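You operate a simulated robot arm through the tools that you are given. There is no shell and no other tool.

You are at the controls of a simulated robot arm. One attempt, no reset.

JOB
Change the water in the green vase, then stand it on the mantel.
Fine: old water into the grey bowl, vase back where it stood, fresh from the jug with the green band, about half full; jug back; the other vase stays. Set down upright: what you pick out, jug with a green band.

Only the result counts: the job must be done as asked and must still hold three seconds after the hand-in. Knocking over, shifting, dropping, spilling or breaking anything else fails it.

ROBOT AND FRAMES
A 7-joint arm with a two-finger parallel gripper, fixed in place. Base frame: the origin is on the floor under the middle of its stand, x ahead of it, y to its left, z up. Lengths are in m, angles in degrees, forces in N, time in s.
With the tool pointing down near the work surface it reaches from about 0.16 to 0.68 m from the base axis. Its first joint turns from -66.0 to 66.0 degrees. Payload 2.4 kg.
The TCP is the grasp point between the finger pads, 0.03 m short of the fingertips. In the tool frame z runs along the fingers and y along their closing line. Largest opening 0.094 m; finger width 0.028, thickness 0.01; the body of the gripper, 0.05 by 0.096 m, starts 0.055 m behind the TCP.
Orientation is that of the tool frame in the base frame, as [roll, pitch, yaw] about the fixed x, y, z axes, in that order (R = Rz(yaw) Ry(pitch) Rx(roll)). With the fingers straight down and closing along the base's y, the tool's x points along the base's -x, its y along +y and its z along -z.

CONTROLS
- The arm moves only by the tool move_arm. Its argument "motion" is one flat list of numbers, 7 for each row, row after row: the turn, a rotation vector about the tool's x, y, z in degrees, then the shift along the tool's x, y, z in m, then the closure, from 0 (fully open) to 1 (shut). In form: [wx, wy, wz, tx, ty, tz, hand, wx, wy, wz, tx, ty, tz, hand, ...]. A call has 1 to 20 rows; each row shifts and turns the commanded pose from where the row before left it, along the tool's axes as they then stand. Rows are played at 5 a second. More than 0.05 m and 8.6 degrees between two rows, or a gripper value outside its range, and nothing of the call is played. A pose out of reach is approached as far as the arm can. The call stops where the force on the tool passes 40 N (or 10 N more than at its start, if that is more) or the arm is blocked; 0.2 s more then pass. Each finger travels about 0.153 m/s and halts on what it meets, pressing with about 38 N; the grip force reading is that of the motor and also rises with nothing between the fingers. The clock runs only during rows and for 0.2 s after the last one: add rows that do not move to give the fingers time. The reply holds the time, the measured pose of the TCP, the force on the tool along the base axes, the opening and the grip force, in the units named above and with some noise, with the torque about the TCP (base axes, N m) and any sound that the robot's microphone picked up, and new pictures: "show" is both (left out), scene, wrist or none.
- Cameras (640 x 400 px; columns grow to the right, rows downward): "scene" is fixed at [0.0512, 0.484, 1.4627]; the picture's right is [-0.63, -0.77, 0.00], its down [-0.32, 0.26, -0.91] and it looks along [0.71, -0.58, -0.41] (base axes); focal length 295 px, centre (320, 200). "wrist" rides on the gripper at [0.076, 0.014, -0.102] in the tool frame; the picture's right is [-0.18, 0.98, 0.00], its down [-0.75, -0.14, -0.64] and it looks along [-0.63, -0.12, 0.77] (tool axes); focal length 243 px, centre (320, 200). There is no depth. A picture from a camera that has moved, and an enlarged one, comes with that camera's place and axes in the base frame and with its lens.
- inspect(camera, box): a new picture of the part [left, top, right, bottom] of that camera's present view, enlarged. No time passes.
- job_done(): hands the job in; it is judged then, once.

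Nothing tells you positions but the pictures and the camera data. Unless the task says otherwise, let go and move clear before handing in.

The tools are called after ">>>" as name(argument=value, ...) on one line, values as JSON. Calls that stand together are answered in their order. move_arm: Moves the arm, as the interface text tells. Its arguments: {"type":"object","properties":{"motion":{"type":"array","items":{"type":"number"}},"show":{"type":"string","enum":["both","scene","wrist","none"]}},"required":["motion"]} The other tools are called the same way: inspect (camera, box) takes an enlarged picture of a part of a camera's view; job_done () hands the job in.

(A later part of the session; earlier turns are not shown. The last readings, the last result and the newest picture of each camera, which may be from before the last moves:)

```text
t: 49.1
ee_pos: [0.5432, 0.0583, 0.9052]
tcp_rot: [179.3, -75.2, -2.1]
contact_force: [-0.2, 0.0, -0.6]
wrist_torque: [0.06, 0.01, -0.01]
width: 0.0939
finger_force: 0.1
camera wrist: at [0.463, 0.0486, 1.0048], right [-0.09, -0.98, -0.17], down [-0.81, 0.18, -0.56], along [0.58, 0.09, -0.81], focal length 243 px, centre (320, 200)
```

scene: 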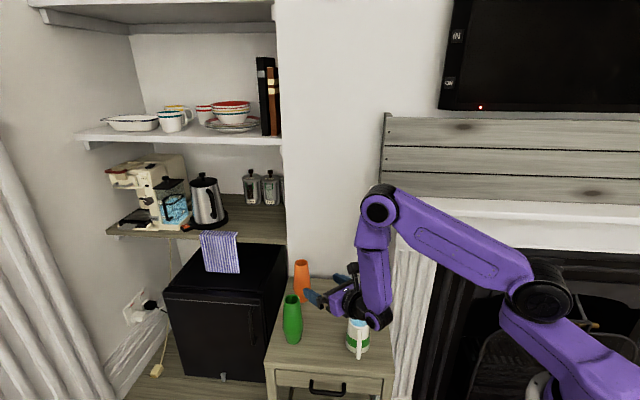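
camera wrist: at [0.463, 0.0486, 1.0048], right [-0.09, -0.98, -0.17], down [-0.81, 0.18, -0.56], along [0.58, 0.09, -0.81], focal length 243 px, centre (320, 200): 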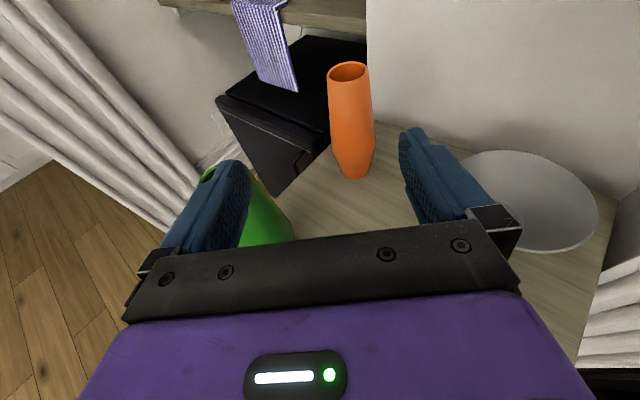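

Level again. The vase is just left and ahead, so I'll retract, shift left, and lower to grasp height beside it with the fingers open.

>>> move_arm(motion=[0, 0, 0, -0.0089, 0, -0.0336, 0, 0, 0, 0, -0.0089, 0, -0.0336, 0, 0, 0, 0, -0.0089, 0, -0.0336, 0, 0, 0, 0, -0.0003, -0.0281, -0.0013, 0, 0, 0, 0, -0.0003, -0.0281, -0.0013, 0, 0, 0, 0, -0.0003, -0.0281, -0.0013, 0, 0, 0, 0, -0.0278, 0, 0.0073, 0, 0, 0, 0, -0.0278, 0, 0.0073, 0, 0, 0, 0, -0.0278, 0, 0.0073, 0, 0, 0, 0, -0.0278, 0, 0.0073, 0, 0, 0, 0, 0, 0, 0, 0], show="both")

```text
t: 51.5
ee_pos: [0.4389, 0.1454, 0.7865]
tcp_rot: [179.8, -75.2, -2.6]
contact_force: [-0.2, -0.1, 0.1]
wrist_torque: [0.0, 0.04, 0.03]
width: 0.0937
finger_force: 0.1
camera wrist: at [0.3595, 0.1349, 0.8871], right [-0.1, -0.98, -0.18], down [-0.81, 0.18, -0.56], along [0.58, 0.09, -0.81], focal length 243 px, centre (320, 200)
```

scene: 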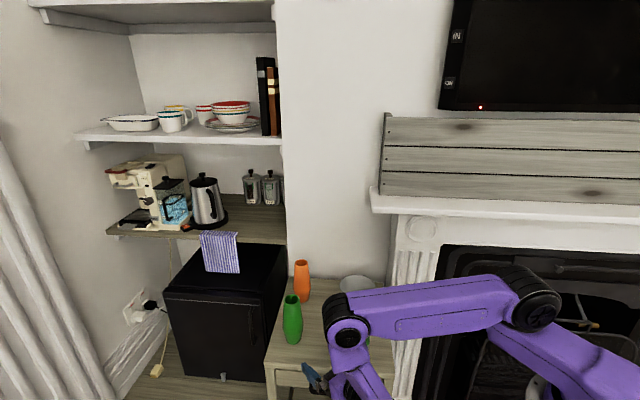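
wrist: 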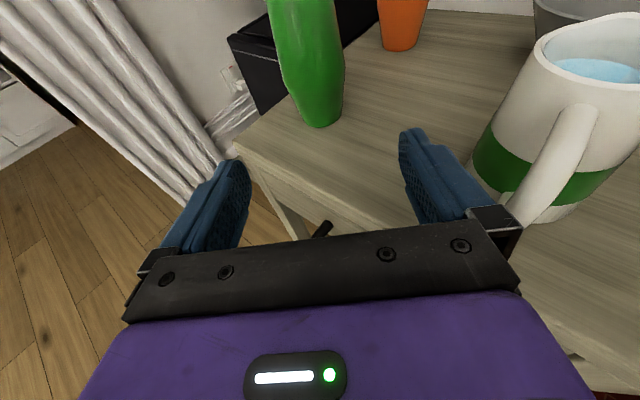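

The vase stands straight ahead between the open fingers, and the jug is clear on the right. Moving forward now to bring the fingers around the vase.

>>> move_arm(motion=[0, 0, 0, 0.0084, -0.0005, 0.0303, 0, 0, 0, 0, 0.0084, -0.0005, 0.0303, 0, 0, 0, 0, 0.0084, -0.0005, 0.0303, 0, 0, 0, 0, 0.0084, -0.0005, 0.0303, 0], show="both")

```text
t: 52.5
ee_pos: [0.5646, 0.1435, 0.793]
tcp_rot: [179.6, -74.9, -2.3]
contact_force: [-0.3, -0.4, -0.9]
wrist_torque: [-0.02, -0.02, -0.04]
width: 0.094
finger_force: 0.1
camera wrist: at [0.4849, 0.1332, 0.8928], right [-0.1, -0.98, -0.18], down [-0.81, 0.18, -0.56], along [0.58, 0.09, -0.81], focal length 243 px, centre (320, 200)
```

scene: 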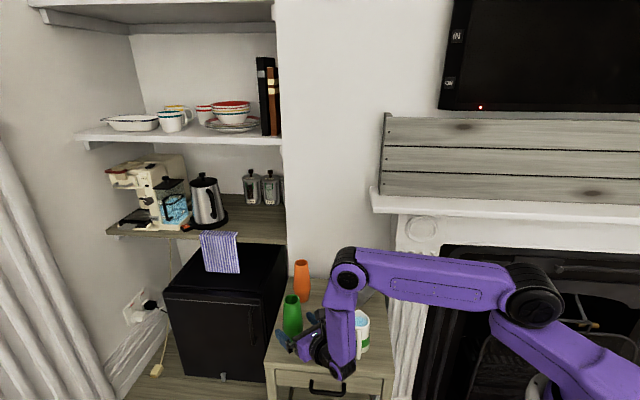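
wrist: 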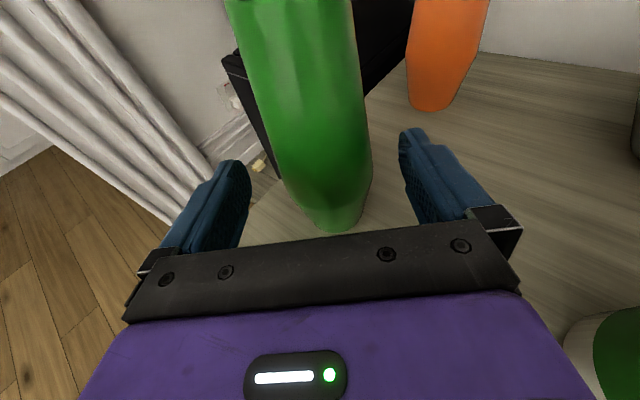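

The fingers are around the vase but my depth estimate is slightly uncertain. I'll enlarge the view of its foot before closing.

>>> inspect(camera="wrist", box=[220, 100, 420, 240])

>>> inspect(camera="scene", box=[260, 280, 340, 350])

```text
2.86 times, centred on (320, 170) of wrist
camera zoom: at [0.4849, 0.1332, 0.8928], right [-0.1, -0.98, -0.18], down [-0.81, 0.18, -0.56], along [0.58, 0.09, -0.81], focal length 693 px, centre (320, 286)
```

zoom: 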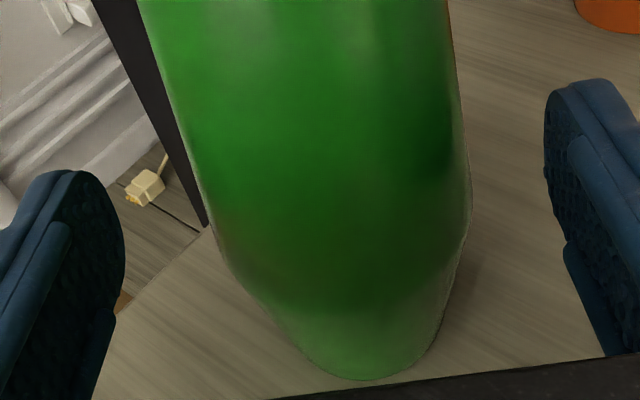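

```text
5.71 times, centred on (300, 315) of scene
camera zoom: at [0.0511, 0.484, 1.4627], right [-0.63, -0.77, 0.0], down [-0.32, 0.26, -0.91], along [0.71, -0.58, -0.41], focal length 1688 px, centre (434, -457)
```

zoom: 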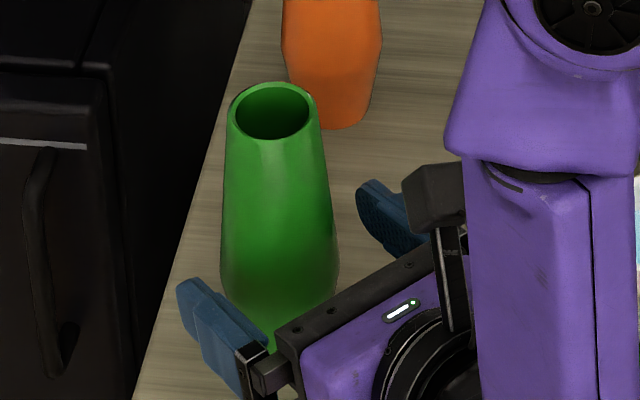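

The vase's axis looks to be about (0.603, 0.139) and it's centred between the fingers. I'll move the last 3.5 cm and close.

>>> move_arm(motion=[0, 0, 0, 0.0046, 0.0006, 0.0171, 0, 0, 0, 0, 0.0046, 0.0007, 0.0172, 0, 0, 0, 0, 0, 0, 0, 0], show="wrist")

>>> move_arm(motion=[0, 0, 0, 0, 0, 0, 0.3, 0, 0, 0, 0, 0, 0, 0.5, 0, 0, 0, 0, 0, 0, 1, 0, 0, 0, 0, 0, 0, 1, 0, 0, 0, 0, 0, 0, 1], show="both")

```text
t: 53.3
ee_pos: [0.5995, 0.1385, 0.7913]
tcp_rot: [179.8, -75.0, -2.6]
contact_force: [0.4, -0.3, -0.6]
wrist_torque: [-0.03, -0.02, 0.02]
width: 0.0943
finger_force: 0.1
camera wrist: at [0.5201, 0.1291, 0.8912], right [-0.1, -0.98, -0.18], down [-0.81, 0.18, -0.56], along [0.58, 0.09, -0.81], focal length 243 px, centre (320, 200)
```

wrist: 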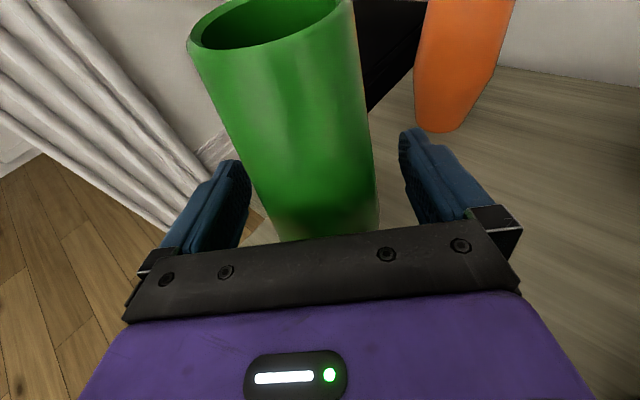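

```text
t: 54.5
ee_pos: [0.5991, 0.1401, 0.7908]
tcp_rot: [179.8, -75.2, -2.5]
contact_force: [0.9, -1.0, 1.6]
wrist_torque: [-0.01, -0.03, 0.04]
width: 0.0629
finger_force: 37.7
camera wrist: at [0.5198, 0.1292, 0.8913], right [-0.1, -0.98, -0.18], down [-0.81, 0.18, -0.56], along [0.58, 0.09, -0.81], focal length 243 px, centre (320, 200)
```

scene: 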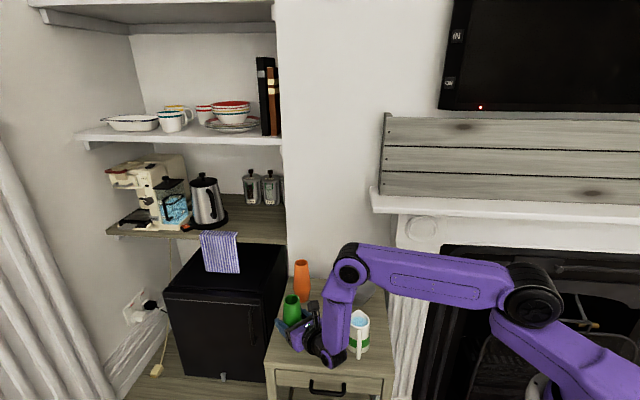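
wrist: 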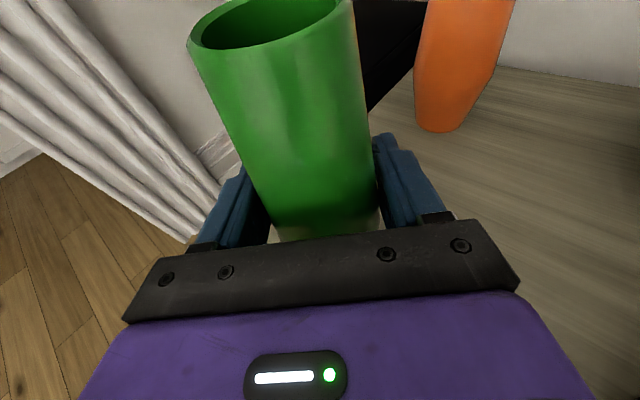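

Gripped: width 0.063, force 38 N. I'll note the pose (0.599, 0.140, 0.791) for putting it back, and lift straight up.

>>> move_arm(motion=[0, 0, 0, 0.0097, 0, -0.0026, 1, 0, 0, 0, 0.0193, 0, -0.0051, 1, 0, 0, 0, 0.029, 0, -0.0077, 1, 0, 0, 0, 0.029, 0, -0.0077, 1, 0, 0, 0, 0.029, 0, -0.0077, 1, 0, 0, 0, 0.0097, 0, -0.0026, 1, 0, 0, 0, 0, 0, 0, 1], show="both")

```text
t: 56.1
ee_pos: [0.6002, 0.1391, 0.9215]
tcp_rot: [179.7, -75.0, -2.5]
contact_force: [-0.4, -0.4, -2.3]
wrist_torque: [-0.05, 0.03, 0.01]
width: 0.0626
finger_force: 38.0
camera wrist: at [0.5198, 0.1292, 1.0212], right [-0.1, -0.98, -0.18], down [-0.81, 0.18, -0.56], along [0.58, 0.09, -0.81], focal length 243 px, centre (320, 200)
```

scene: 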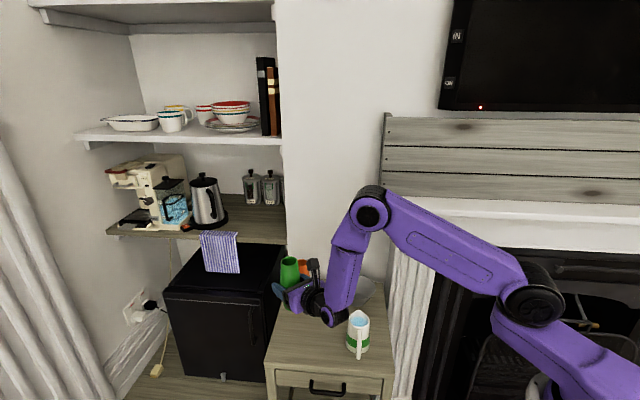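
wrist: 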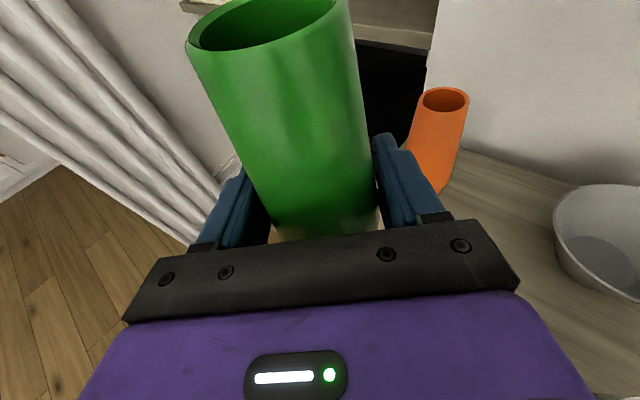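

The vase is lifted cleanly. I'll carry it right at this height toward the bowl.

>>> move_arm(motion=[0, 0, 0, 0.0007, 0.0287, 0.0028, 1, 0, 0, 0, 0.0007, 0.0287, 0.0028, 1, 0, 0, 0, 0.0007, 0.0287, 0.0028, 1, 0, 0, 0, 0.0007, 0.0287, 0.0028, 1, 0, 0, 0, 0.0007, 0.0287, 0.0028, 1, 0, 0, 0, 0.0007, 0.0287, 0.0028, 1, 0, 0, 0, 0, 0, 0, 1], show="both")

```text
t: 57.7
ee_pos: [0.6063, -0.0324, 0.9207]
tcp_rot: [179.7, -75.0, -2.3]
contact_force: [1.1, -0.1, -2.8]
wrist_torque: [0.04, 0.0, -0.02]
width: 0.0622
finger_force: 38.1
camera wrist: at [0.5273, -0.0422, 1.0206], right [-0.09, -0.98, -0.18], down [-0.81, 0.18, -0.56], along [0.58, 0.09, -0.81], focal length 243 px, centre (320, 200)
```

scene: 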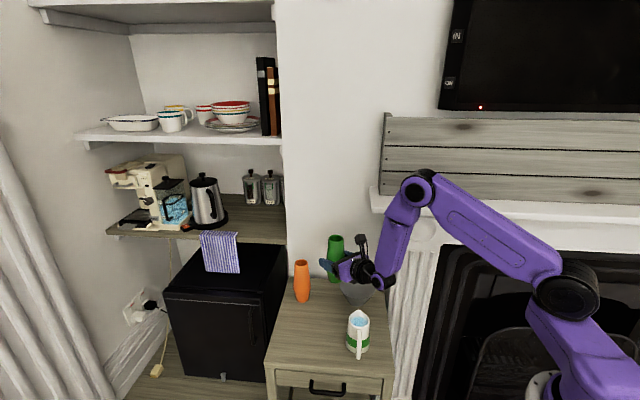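
wrist: 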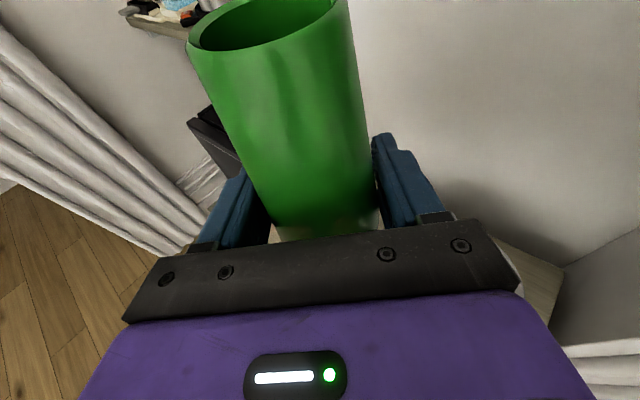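

The lip will land over the bowl from here. I'll descend a little, shift 1 cm right, and roll the first 60°, before any water should leave.

>>> move_arm(motion=[0, 0, 0, -0.0217, 0.005, 0.006, 1, 0, 0, 0, -0.0217, 0.005, 0.006, 1, 0, 0, 0, 0, 0, 0, 1, 0, 0, 5, 0, 0, 0, 1, 0, 0, 5, 0, 0, 0, 1, 0, 0, 5, 0, 0, 0, 1, 0, 0, 5, 0, 0, 0, 1, 0, 0, 5, 0, 0, 0, 1, 0, 0, 5, 0, 0, 0, 1, 0, 0, 5, 0, 0, 0, 1, 0, 0, 5, 0, 0, 0, 1, 0, 0, 5, 0, 0, 0, 1, 0, 0, 5, 0, 0, 0, 1, 0, 0, 5, 0, 0, 0, 1, 0, 0, 5, 0, 0, 0, 1, 0, 0, 0, 0, 0, 0, 1], show="both")

```text
t: 61.1
ee_pos: [0.6082, -0.042, 0.8751]
tcp_rot: [-107.1, -29.0, -84.3]
contact_force: [-0.3, 0.4, -3.5]
wrist_torque: [-0.03, 0.0, 0.01]
width: 0.0619
finger_force: 37.8
camera wrist: at [0.5122, -0.1111, 0.9264], right [-0.26, -0.32, -0.91], down [-0.65, 0.76, -0.08], along [0.71, 0.57, -0.4], focal length 243 px, centre (320, 200)
```

scene: 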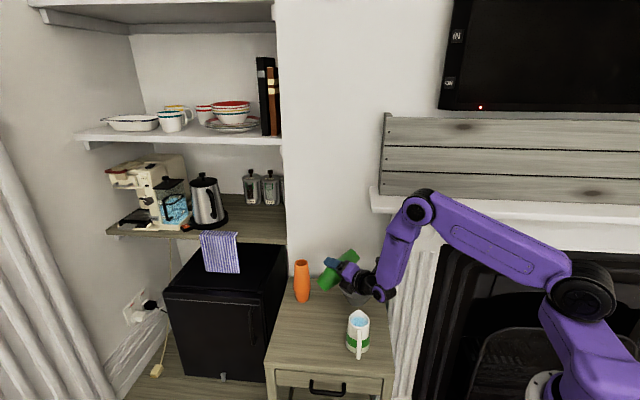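
wrist: 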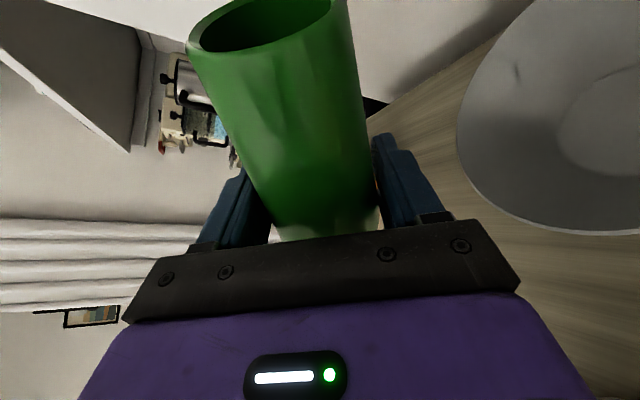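

Rolled 60° with the bowl under the mouth side. I'll check closely where the lip sits relative to the bowl before tipping further.

>>> inspect(camera="scene", box=[280, 230, 420, 330])

>>> inspect(camera="wrist", box=[400, 0, 640, 250])

```text
4.00 times, centred on (350, 280) of scene
camera zoom: at [0.0512, 0.484, 1.4627], right [-0.63, -0.77, 0.0], down [-0.32, 0.26, -0.91], along [0.71, -0.58, -0.41], focal length 1181 px, centre (200, -120)
```

zoom: 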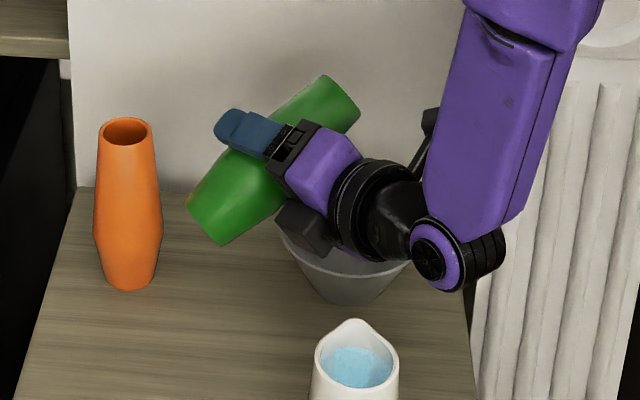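

```text
1.60 times, centred on (520, 125) of wrist
camera zoom: at [0.5122, -0.1111, 0.9264], right [-0.26, -0.32, -0.91], down [-0.65, 0.76, -0.08], along [0.71, 0.57, -0.4], focal length 388 px, centre (0, 320)
```

zoom: 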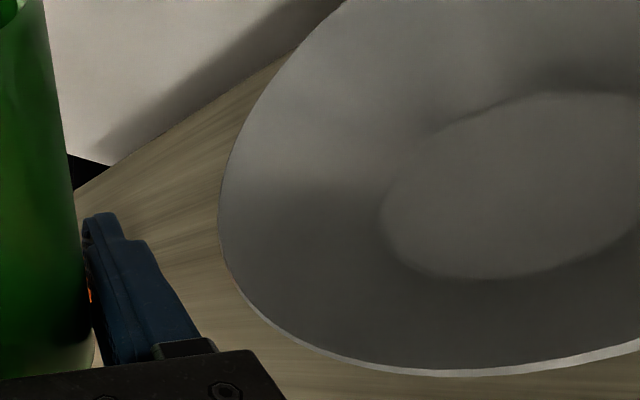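

The bowl centre is confirmed near (0.593, -0.127), so the lip will be over it. I'll tip on slowly to about 100°.

>>> move_arm(motion=[0, 0, 3, 0, 0, 0, 1, 0, 0, 3, 0, 0, 0, 1, 0, 0, 3, 0, 0, 0, 1, 0, 0, 3, 0, 0, 0, 1, 0, 0, 3, 0, 0, 0, 1, 0, 0, 2, 0, 0, 0, 1, 0, 0, 2, 0, 0, 0, 1, 0, 0, 2, 0, 0, 0, 1, 0, 0, 2, 0, 0, 0, 1, 0, 0, 2, 0, 0, 0, 1, 0, 0, 2, 0, 0, 0, 1, 0, 0, 2, 0, 0, 0, 1, 0, 0, 2, 0, 0, 0, 1, 0, 0, 2, 0, 0, 0, 1, 0, 0, 2, 0, 0, 0, 1, 0, 0, 2, 0, 0, 0, 1, 0, 0, 2, 0, 0, 0, 1, 0, 0, 2, 0, 0, 0, 1], show="both")

```text
t: 64.9
ee_pos: [0.608, -0.0422, 0.8756]
tcp_rot: [-105.2, 10.6, -95.7]
contact_force: [0.6, 0.0, -1.6]
wrist_torque: [-0.04, -0.03, -0.02]
width: 0.0618
finger_force: 38.3
camera wrist: at [0.4976, -0.1099, 0.8742], right [-0.22, 0.38, -0.9], down [-0.51, 0.74, 0.44], along [0.83, 0.56, 0.03], focal length 243 px, centre (320, 200)
```

scene: 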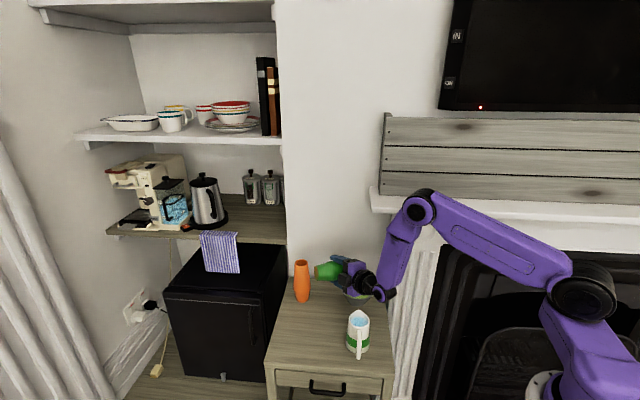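
wrist: 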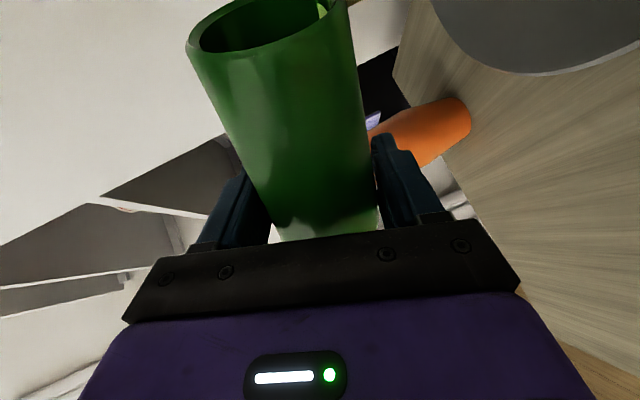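

Pouring seems under way, as the load has dropped. I'll look closely at the mouth and the bowl.

>>> inspect(camera="wrist", box=[180, 0, 640, 120])

>>> inspect(camera="scene", box=[290, 240, 410, 330])

```text
1.39 times, centred on (410, 60) of wrist
camera zoom: at [0.4976, -0.1099, 0.8742], right [-0.22, 0.38, -0.9], down [-0.51, 0.74, 0.44], along [0.83, 0.56, 0.03], focal length 338 px, centre (195, 395)
```

zoom: 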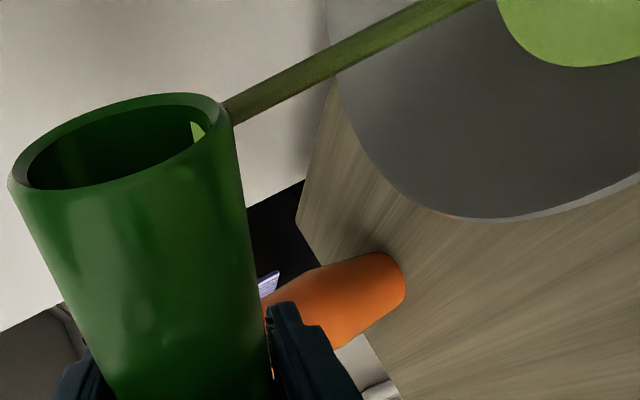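

```text
4.44 times, centred on (350, 285) of scene
camera zoom: at [0.0512, 0.484, 1.4627], right [-0.63, -0.77, 0.0], down [-0.32, 0.26, -0.91], along [0.71, -0.58, -0.41], focal length 1312 px, centre (187, -178)
```

zoom: 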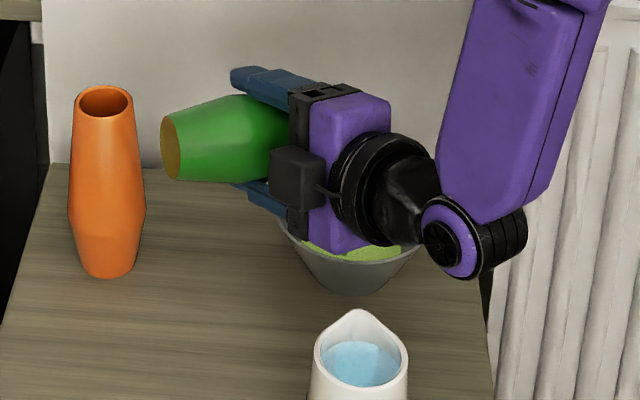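

The stream is running straight into the bowl. I'll keep tipping slowly to about 128°, nudging right to keep the lip over the bowl, then hold to drain.

>>> move_arm(motion=[0, 0, 2, 0, 0, 0, 1, 0, 0, 2, 0, 0, 0, 1, 0, 0, 2, 0.0019, -0.0006, 0, 1, 0, 0, 2, 0.0019, -0.0006, 0, 1, 0, 0, 2, 0.0019, -0.0006, 0, 1, 0, 0, 2, 0.0019, -0.0006, 0, 1, 0, 0, 2, 0.0018, -0.0008, 0, 1, 0, 0, 2, 0.0018, -0.0008, 0, 1, 0, 0, 2, 0.0018, -0.0008, 0, 1, 0, 0, 2, 0, 0, 0, 1, 0, 0, 2, 0, 0, 0, 1, 0, 0, 2, 0, 0, 0, 1, 0, 0, 2, 0, 0, 0, 1, 0, 0, 1, 0, 0, 0, 1, 0, 0, 0, 0, 0, 0, 1, 0, 0, 0, 0, 0, 0, 1, 0, 0, 0, 0, 0, 0, 1, 0, 0, 0, 0, 0, 0, 1, 0, 0, 0, 0, 0, 0, 1, 0, 0, 0, 0, 0, 0, 1], show="both")

>>> inspect(camera="wrist", box=[180, 0, 640, 120])

>>> inspect(camera="scene", box=[290, 240, 410, 330])

```text
t: 69.1
ee_pos: [0.6057, -0.0567, 0.8764]
tcp_rot: [-108.7, 36.5, -104.5]
contact_force: [1.0, -0.5, -3.0]
wrist_torque: [-0.03, -0.03, -0.01]
width: 0.062
finger_force: 37.9
camera wrist: at [0.4899, -0.1009, 0.8466], right [-0.13, 0.76, -0.64], down [-0.44, 0.53, 0.72], along [0.89, 0.38, 0.27], focal length 243 px, centre (320, 200)
```

scene: 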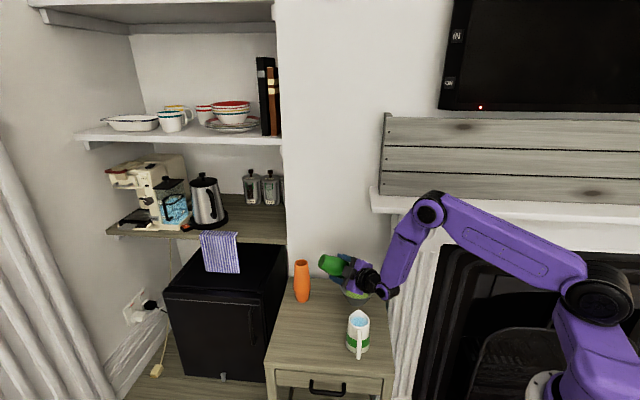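
wrist: 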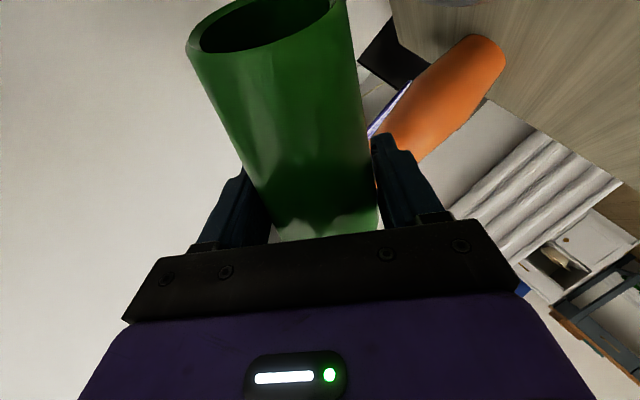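

```text
1.39 times, centred on (410, 60) of wrist
camera zoom: at [0.4899, -0.1009, 0.8466], right [-0.13, 0.76, -0.64], down [-0.44, 0.53, 0.72], along [0.89, 0.38, 0.27], focal length 338 px, centre (195, 395)
```

zoom: 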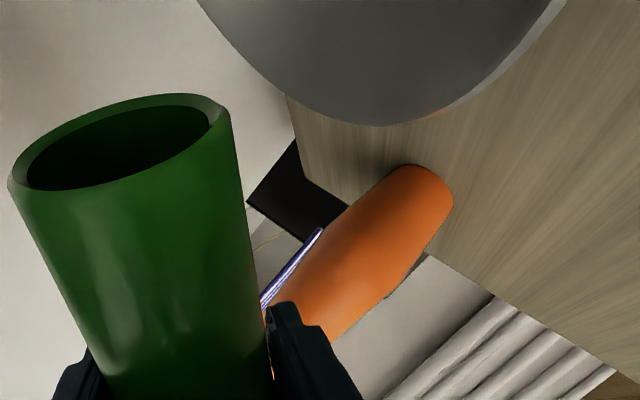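

```text
4.44 times, centred on (350, 285) of scene
camera zoom: at [0.0512, 0.484, 1.4627], right [-0.63, -0.77, 0.0], down [-0.32, 0.26, -0.91], along [0.71, -0.58, -0.41], focal length 1312 px, centre (187, -178)
```

zoom: 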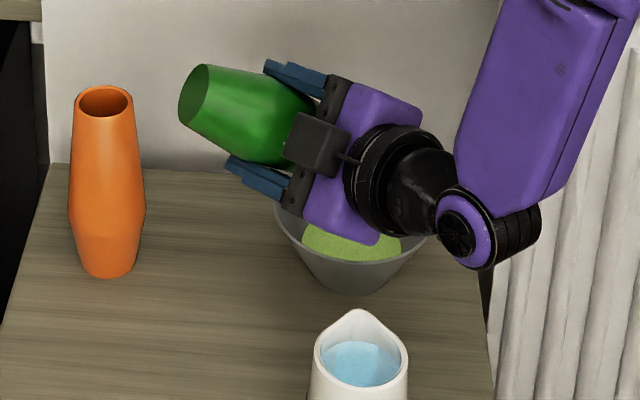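

The vase has drained and the stream has stopped; the bowl holds the old water. I'll roll back upright and rise.

>>> move_arm(motion=[0, 0, -8, 0, 0, 0, 1, 0, 0, -8, 0, 0, 0, 1, 0, 0, -8, 0, 0, 0, 1, 0, 0, -8, 0, 0, 0, 1, 0, 0, -8, 0, 0, 0, 1, 0, 0, -8, 0, 0, 0, 1, 0, 0, -8, 0, 0, 0, 1, 0, 0, -8, 0, 0, 0, 1, 0, 0, -8, 0, 0, 0, 1, 0, 0, -8, 0, 0, 0, 1, 0, 0, -8, 0, 0, 0, 1, 0, 0, -8, 0, 0, 0, 1, 0, 0, -8, 0, 0, 0, 1, 0, 0, -8, 0, 0, 0, 1, 0, 0, -8, 0, 0, 0, 1, 0, 0, -8, 0, 0, 0, 1, 0, 0, 0, 0, 0, 0, 1], show="both")

```text
t: 72.7
ee_pos: [0.6083, -0.0568, 0.8755]
tcp_rot: [179.0, -75.1, -2.1]
contact_force: [-0.1, 0.9, -2.4]
wrist_torque: [-0.02, 0.03, -0.01]
width: 0.0617
finger_force: 37.7
camera wrist: at [0.5284, -0.0658, 0.9747], right [-0.1, -0.98, -0.17], down [-0.81, 0.18, -0.56], along [0.58, 0.08, -0.81], focal length 243 px, centre (320, 200)
```

scene: 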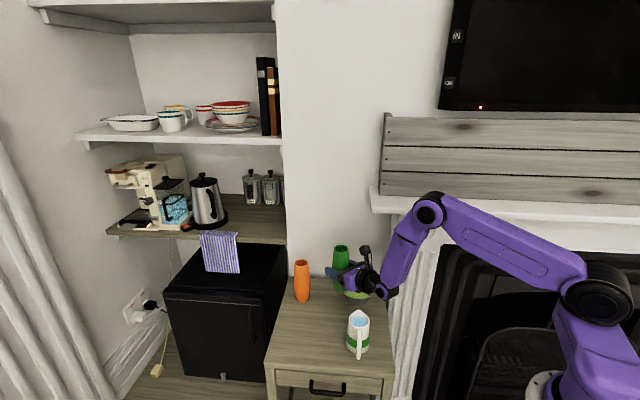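
wrist: 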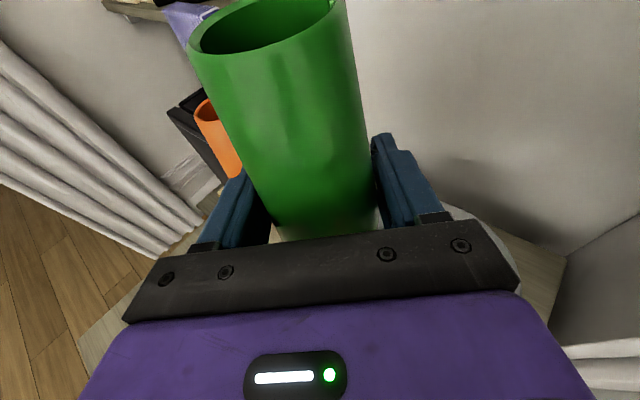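

Upright again with no slip in the grip. I'll rise and carry the vase back over its original spot.

>>> move_arm(motion=[0, 0, 0, 0.0222, 0.0001, -0.0059, 1, 0, 0, 0, 0.0222, 0.0001, -0.0059, 1, 0, 0, 0, -0.0006, -0.028, -0.0028, 1, 0, 0, 0, -0.0006, -0.028, -0.0028, 1, 0, 0, 0, -0.0006, -0.028, -0.0028, 1, 0, 0, 0, -0.0006, -0.028, -0.0028, 1, 0, 0, 0, -0.0006, -0.028, -0.0028, 1, 0, 0, 0, -0.0006, -0.028, -0.0028, 1, 0, 0, 0, -0.0006, -0.028, -0.0028, 1, 0, 0, 0, 0, 0, 0, 1], show="scene")

```text
t: 74.9
ee_pos: [0.5968, 0.1409, 0.9226]
tcp_rot: [179.8, -75.0, -2.5]
contact_force: [-0.4, 0.0, -2.0]
wrist_torque: [0.01, 0.01, 0.0]
width: 0.0615
finger_force: 38.3
```

scene: 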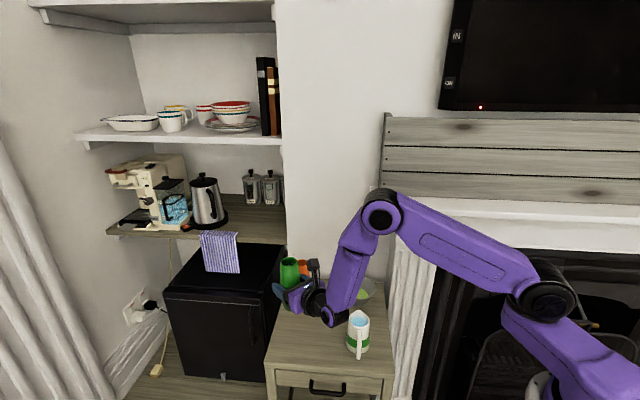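

Directly over the original spot. Lowering in steps and slowing near the table.

>>> move_arm(motion=[0, 0, 0, -0.0288, 0.0002, 0.0084, 1, 0, 0, 0, -0.0288, 0.0002, 0.0084, 1, 0, 0, 0, -0.0288, 0.0002, 0.0084, 1, 0, 0, 0, -0.0288, 0.0002, 0.0084, 1, 0, 0, 0, -0.0039, 0, 0.001, 1, 0, 0, 0, -0.0019, 0, 0.0005, 1, 0, 0, 0, 0, 0, 0, 1], show="wrist")

```text
t: 76.5
ee_pos: [0.5977, 0.138, 0.7961]
tcp_rot: [179.8, -75.0, -2.5]
contact_force: [-0.4, -0.3, -2.0]
wrist_torque: [0.01, 0.01, 0.01]
width: 0.0615
finger_force: 38.1
camera wrist: at [0.5186, 0.1287, 0.8964], right [-0.09, -0.98, -0.18], down [-0.81, 0.18, -0.56], along [0.58, 0.09, -0.81], focal length 243 px, centre (320, 200)
```

wrist: 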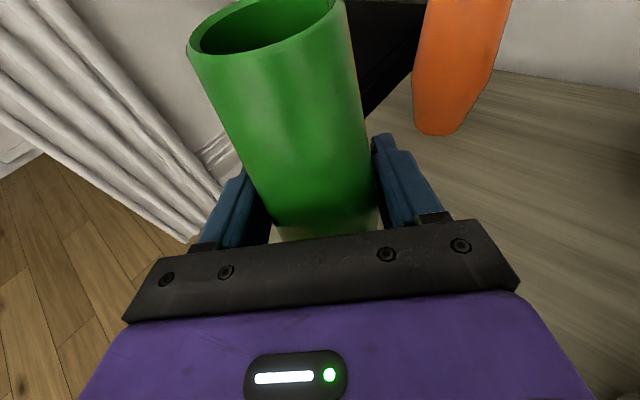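

About 5 mm above the table still. Lowering 2 mm at a time while watching the force.

>>> move_arm(motion=[0, 0, 0, -0.0019, 0, 0.0005, 1, 0, 0, 0, -0.0019, 0, 0.0005, 1, 0, 0, 0, 0, 0, 0, 1], show="none")

>>> move_arm(motion=[0, 0, 0, -0.0015, 0, 0.0004, 1, 0, 0, 0, 0, 0, 0, 1], show="none")

```text
t: 77.3
ee_pos: [0.5986, 0.1386, 0.7927]
tcp_rot: [179.9, -75.0, -2.7]
contact_force: [-0.4, -0.2, -0.8]
wrist_torque: [0.02, 0.02, 0.0]
width: 0.0613
finger_force: 37.8
```

```text
t: 77.9
ee_pos: [0.5987, 0.1393, 0.7934]
tcp_rot: [-179.7, -75.5, -3.1]
contact_force: [-7.6, -3.2, 19.1]
wrist_torque: [0.24, 0.69, 0.15]
width: 0.0616
finger_force: 37.9
```

The vase touched down (19 N). I'll ease up a hair and open the fingers gently.

>>> move_arm(motion=[0, 0, 0, 0.0009, 0, -0.0002, 1, 0, 0, 0, 0, 0, 0, 1], show="none")

>>> move_arm(motion=[0, 0, 0, 0, 0, 0, 0.3, 0, 0, 0, 0, 0, 0, 0.2, 0, 0, 0, 0, 0, 0, 0.1, 0, 0, 0, 0, 0, 0, 0, 0, 0, 0, 0, 0, 0, 0], show="both")

```text
t: 78.5
ee_pos: [0.6, 0.1386, 0.7925]
tcp_rot: [-179.8, -75.3, -2.9]
contact_force: [-5.5, -0.9, 22.6]
wrist_torque: [0.38, 0.66, 0.11]
width: 0.0615
finger_force: 37.9
```

```text
t: 79.7
ee_pos: [0.5986, 0.138, 0.7918]
tcp_rot: [179.9, -75.1, -2.6]
contact_force: [0.4, 1.1, -1.1]
wrist_torque: [0.0, -0.01, 0.05]
width: 0.0941
finger_force: 0.0
camera wrist: at [0.5197, 0.1279, 0.8911], right [-0.09, -0.98, -0.18], down [-0.81, 0.18, -0.56], along [0.58, 0.09, -0.81], focal length 243 px, centre (320, 200)
```

scene: 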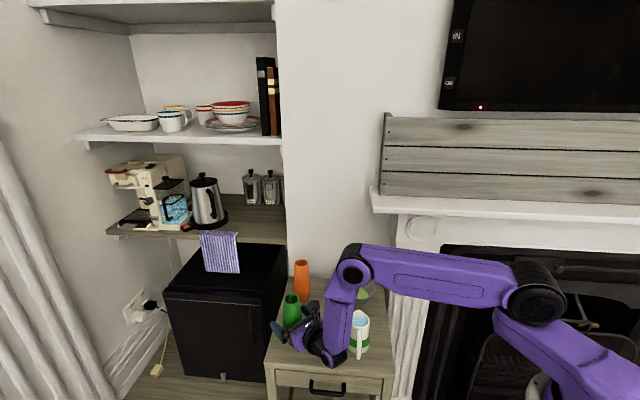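
wrist: 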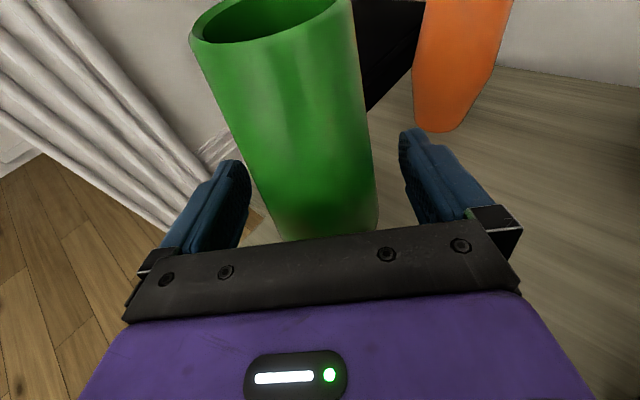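

The vase stands upright in its old place. I'll back straight out, then rise.

>>> move_arm(motion=[0, 0, 0, -0.0082, 0.0003, -0.0303, 0, 0, 0, 0, -0.0082, 0.0003, -0.0303, 0, 0, 0, 0, -0.0082, 0.0003, -0.0303, 0, 0, 0, 0, -0.0082, 0.0003, -0.0303, 0, 0, 0, 0, -0.0082, 0.0003, -0.0303, 0, 0, 0, 0, 0, 0, 0, 0], show="both")

>>> inspect(camera="wrist", box=[440, 0, 640, 230])

```text
t: 81.1
ee_pos: [0.4394, 0.1438, 0.7913]
tcp_rot: [179.8, -75.0, -2.6]
contact_force: [-0.3, -0.1, 0.1]
wrist_torque: [-0.01, -0.02, -0.01]
width: 0.0939
finger_force: 0.0
camera wrist: at [0.3611, 0.1344, 0.8921], right [-0.09, -0.98, -0.18], down [-0.81, 0.18, -0.56], along [0.58, 0.09, -0.81], focal length 243 px, centre (320, 200)
```

scene: 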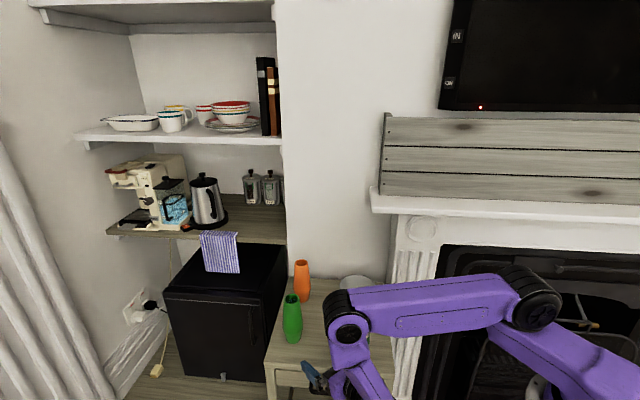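
wrist: 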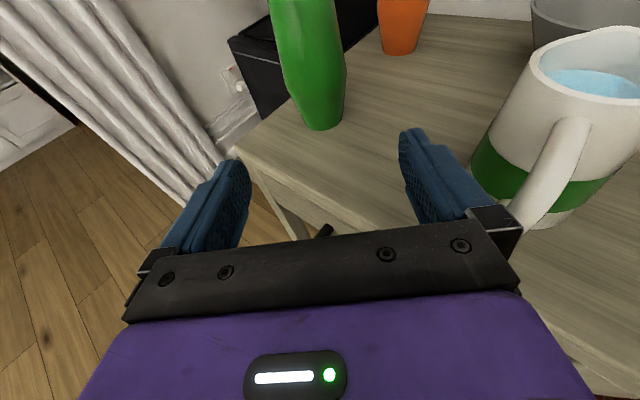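

```text
1.74 times, centred on (540, 115) of wrist
camera zoom: at [0.3611, 0.1344, 0.8921], right [-0.09, -0.98, -0.18], down [-0.81, 0.18, -0.56], along [0.58, 0.09, -0.81], focal length 422 px, centre (-63, 348)
```

zoom: 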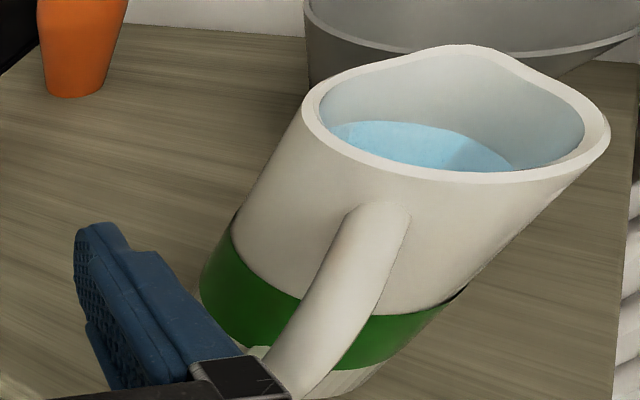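

The jug's spout points away toward the back right and its handle toward the table front. I'll rise clear and swing around to the jug's right side to see the handle gap in profile.

>>> move_arm(motion=[0, 0, 0, 0.0309, 0, -0.0083, 0, 0, 0, 0, 0.0309, 0, -0.0083, 0, 0, 0, 0, 0.0309, 0, -0.0083, 0, 0, 0, 0, 0.0309, 0, -0.0083, 0, 0, 0, 0, 0.0309, 0, -0.0083, 0, 0, 0, 0, 0, 0.034, 0, 0, 0, 0, 0, 0, 0.034, 0, 0, 0, 0, 0, 0, 0.034, 0, 0, 0, 0, 0, 0, 0.034, 0, 0, 0, 0, 0, 0, 0.034, 0, 0, 0, 0, 0, 0, 0, 0, 0], show="scene")

>>> move_arm(motion=[7.73, 0, -2.07, 0, 0, 0, 0, 7.73, 0, -2.07, 0, 0, 0, 0, 7.73, 0, -2.07, 0, 0, 0, 0], show="both")

```text
t: 83.5
ee_pos: [0.4303, -0.0219, 0.9501]
tcp_rot: [179.7, -75.0, -2.4]
contact_force: [0.2, -0.1, -0.8]
wrist_torque: [0.0, 0.0, 0.02]
width: 0.094
finger_force: 0.0
```

scene: 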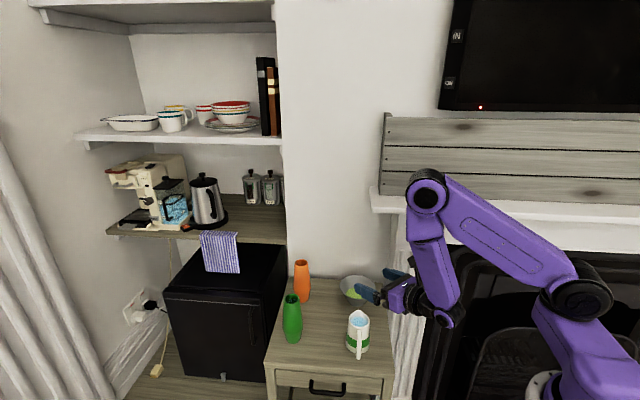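

```text
t: 84.3
ee_pos: [0.393, 0.0391, 0.9508]
tcp_rot: [179.7, -75.2, 17.6]
contact_force: [0.0, -0.5, 0.0]
wrist_torque: [-0.01, 0.0, -0.02]
width: 0.094
finger_force: 0.1
out of reach, approached as far as the arm can: row 2, 3
camera wrist: at [0.3225, 0.0018, 1.0504], right [0.25, -0.95, -0.18], down [-0.82, -0.11, -0.56], along [0.52, 0.28, -0.81], focal length 243 px, centre (320, 200)
```

scene: 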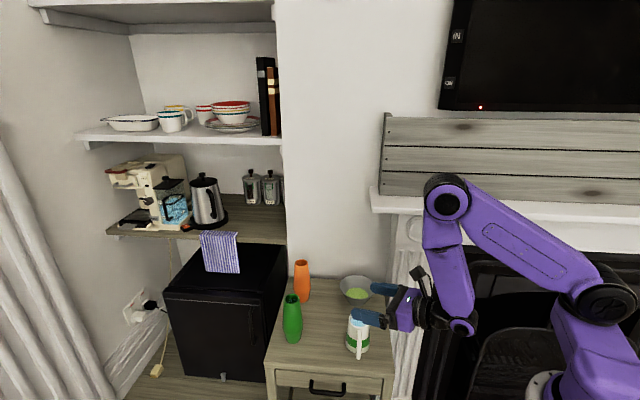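
wrist: 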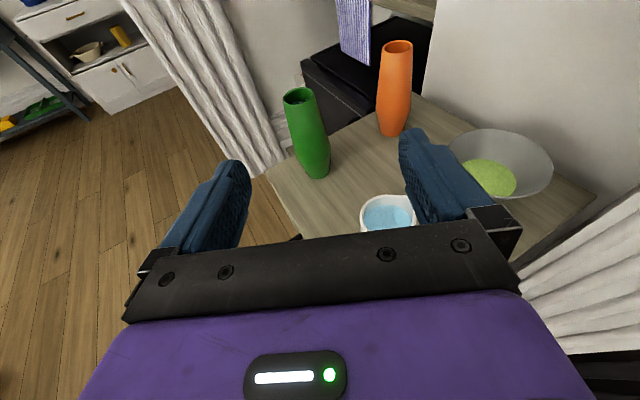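

Yawing left is limited here. I'll test whether the wrist roll is the limiting joint: a small pure roll one way and then the other, in free space.

>>> move_arm(motion=[0, 0, -8, 0, 0, 0, 0], show="none")

>>> move_arm(motion=[0, 0, 8, 0, 0, 0, 0, 0, 0, 8, 0, 0, 0, 0, 0, 0, 8, 0, 0, 0, 0], show="none")

```text
t: 84.7
ee_pos: [0.3941, 0.0384, 0.9498]
tcp_rot: [152.2, -73.0, 46.1]
contact_force: [0.5, 0.0, -0.6]
wrist_torque: [0.03, 0.02, -0.01]
width: 0.0939
finger_force: 0.1
```

```text
t: 85.5
ee_pos: [0.3933, 0.0374, 0.9517]
tcp_rot: [-134.0, -68.2, -30.9]
contact_force: [-0.1, 0.0, 0.4]
wrist_torque: [0.03, 0.02, -0.05]
width: 0.0939
finger_force: 0.0
```

Roll is not the limit. I'll try one yaw step from this rolled pose to see if another joint is the constraint.

>>> move_arm(motion=[7.43, -2.13, -2.07, 0, 0, 0, 0], show="none")

>>> move_arm(motion=[0, 0, 0, 0, 0, -0.03, 0], show="none")

```text
t: 85.9
ee_pos: [0.3658, 0.0745, 0.9479]
tcp_rot: [-134.4, -68.3, -23.4]
contact_force: [0.3, -0.1, 0.2]
wrist_torque: [-0.02, 0.02, -0.03]
width: 0.0939
finger_force: 0.0
out of reach, approached as far as the arm can: row 1
```

```text
t: 86.3
ee_pos: [0.3531, 0.0794, 0.9388]
tcp_rot: [-134.3, -68.2, -22.6]
contact_force: [0.0, 0.2, -0.8]
wrist_torque: [0.01, -0.01, 0.02]
width: 0.0939
finger_force: 0.0
out of reach, approached as far as the arm can: row 1
```

Something other than the wrist roll is at its limit. I'll look at the arm's posture.

>>> inspect(camera="scene", box=[340, 130, 640, 400])

>>> inspect(camera="wrist", box=[0, 0, 640, 400])

```text
1.48 times, centred on (490, 265) of scene
camera zoom: at [0.0512, 0.484, 1.4627], right [-0.63, -0.77, 0.0], down [-0.32, 0.26, -0.91], along [0.71, -0.58, -0.41], focal length 438 px, centre (68, 104)
```

zoom: 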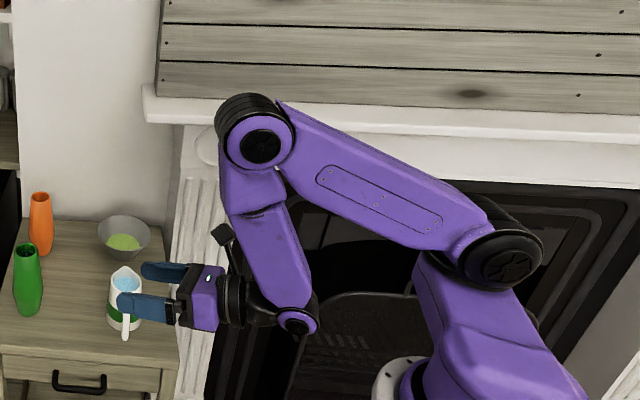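

```text
1.00 times, centred on (320, 200) of wrist (not enlarged: the box is as wide or as high as the picture)
camera zoom: at [0.2952, 0.0125, 1.032], right [0.28, -0.86, -0.43], down [-0.87, -0.03, -0.5], along [0.41, 0.51, -0.75], focal length 243 px, centre (320, 200)
```

zoom: 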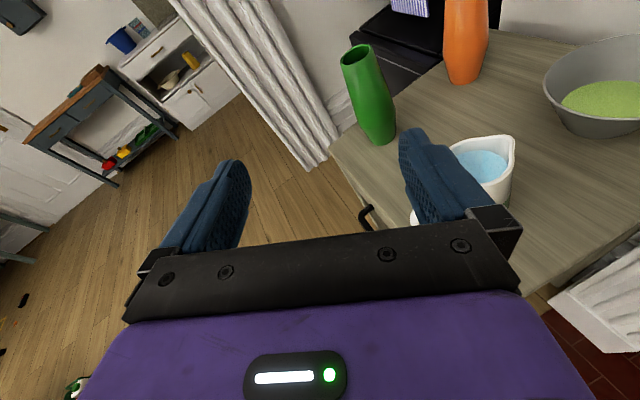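

I believe winding the wrist half a turn has pushed the arm's first joint toward its limit. I'll go back to the natural posture: roll level, rise, return the tool to pointing down, then unwind.

>>> move_arm(motion=[0, 0, -8, 0, 0, 0, 0, 0, 0, -8, 0, 0, 0, 0, 0, 0, 0, 0.03, 0, 0, 0, 0, 0, 0, 0.03, 0, 0.02, 0, 0, 0, 0, 0.03, 0, 0.02, 0, 0, 0, 0, 0.02, 0, 0.02, 0], show="none")

>>> move_arm(motion=[0, -8, 0, 0, 0, 0, 0, 0, -8, 0, 0, 0, 0, 0, 0, -8, 0, 0, 0, 0, 0, 0, -8, 0, 0, 0, 0, 0, 0, -8, 0, 0, 0, 0, 0], show="scene")

```text
t: 87.7
ee_pos: [0.4329, 0.1296, 1.0231]
tcp_rot: [179.6, -75.0, 25.6]
contact_force: [-0.9, 0.3, 0.0]
wrist_torque: [0.03, 0.01, -0.03]
width: 0.094
finger_force: 0.0
out of reach, approached as far as the arm can: row 3, 5, 6
```

```text
t: 88.9
ee_pos: [0.4326, 0.1311, 1.0255]
tcp_rot: [180.0, -35.0, 25.5]
contact_force: [0.8, 0.5, 0.1]
wrist_torque: [-0.04, -0.02, -0.06]
width: 0.0938
finger_force: 0.0
```

scene: 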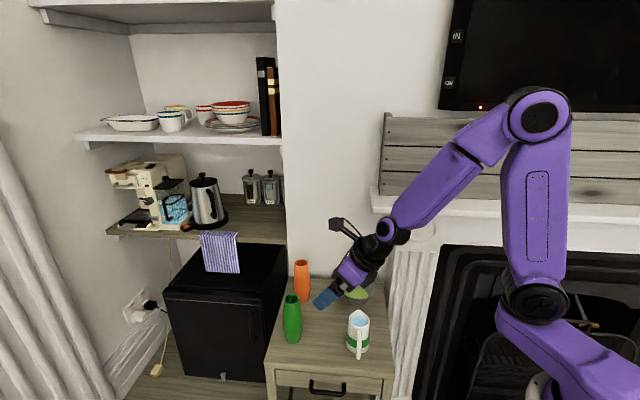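

Good, continuing to tool-down and then unwinding the wrist in batches.

>>> move_arm(motion=[0, -8, 0, 0, 0, -0.01, 0, 0, -8, 0, 0, 0, -0.01, 0, 0, -8, 0, 0, 0, -0.01, 0, 0, -8, 0, 0, 0, -0.01, 0, 0, -3, 0, 0, 0, -0.01, 0, 0, 0, 8, 0, 0, 0, 0, 0, 0, 8, 0, 0, 0, 0, 0, 0, 8, 0, 0, 0, 0, 0, 0, 8, 0, 0, 0, 0, 0, 0, 8, 0, 0, 0, 0, 0, 0, 8, 0, 0, 0, 0, 0, 0, 8, 0, 0, 0, 0, 0, 0, 8, 0, 0, 0, 0], show="scene")

>>> move_arm(motion=[0, 0, 8, 0, 0, 0, 0, 0, 0, 8, 0, 0, 0, 0, 0, 0, 8, 0, 0, 0, 0, 0, 0, 8, 0, 0, 0, 0, 0, 0, 8, 0, 0, 0, 0, 0, 0, 8, 0, 0, 0, 0, 0, 0, 8, 0, 0, 0, 0, 0, 0, 8, 0, 0, 0, 0, 0, 0, 8, 0, 0, 0, 0, 0, 0, 8, 0, 0, 0, 0, 0, 0, 8, 0, 0, 0, 0, 0, 0, 8, 0, 0, 0, 0], show="both")

```text
t: 91.7
ee_pos: [0.3996, 0.1115, 1.0136]
tcp_rot: [-167.5, -3.8, -38.7]
contact_force: [0.6, 0.2, 0.9]
wrist_torque: [0.01, 0.02, 0.02]
width: 0.0941
finger_force: 0.0
out of reach, approached as far as the arm can: row 1, 2, 4, 5, 6, 7, 8
```

scene: 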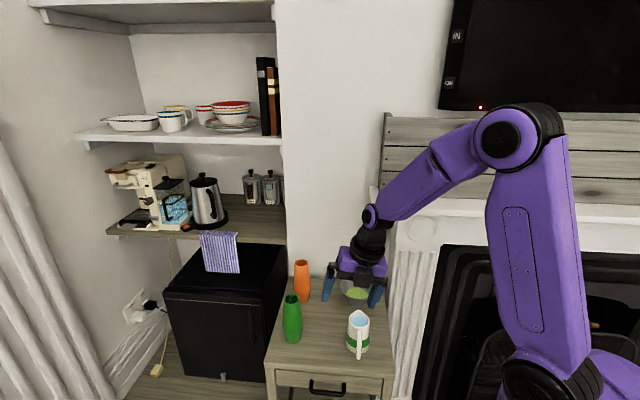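

```text
t: 94.3
ee_pos: [0.4, 0.1128, 1.0137]
tcp_rot: [-177.5, 12.8, -134.0]
contact_force: [0.4, -0.1, 0.1]
wrist_torque: [0.01, 0.02, 0.01]
width: 0.094
finger_force: 0.0
camera wrist: at [0.3204, 0.0555, 1.0958], right [-0.57, 0.82, 0.0], down [0.49, 0.35, 0.8], along [0.65, 0.46, -0.6], focal length 243 px, centre (320, 200)
```

scene: 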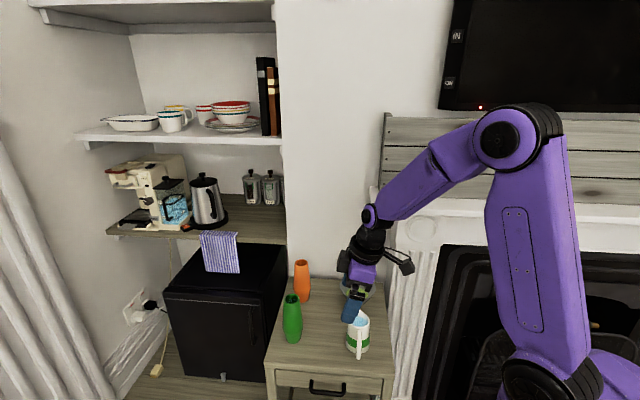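
wrist: 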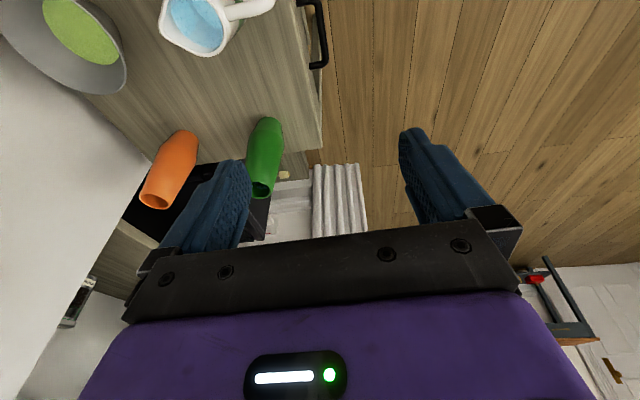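

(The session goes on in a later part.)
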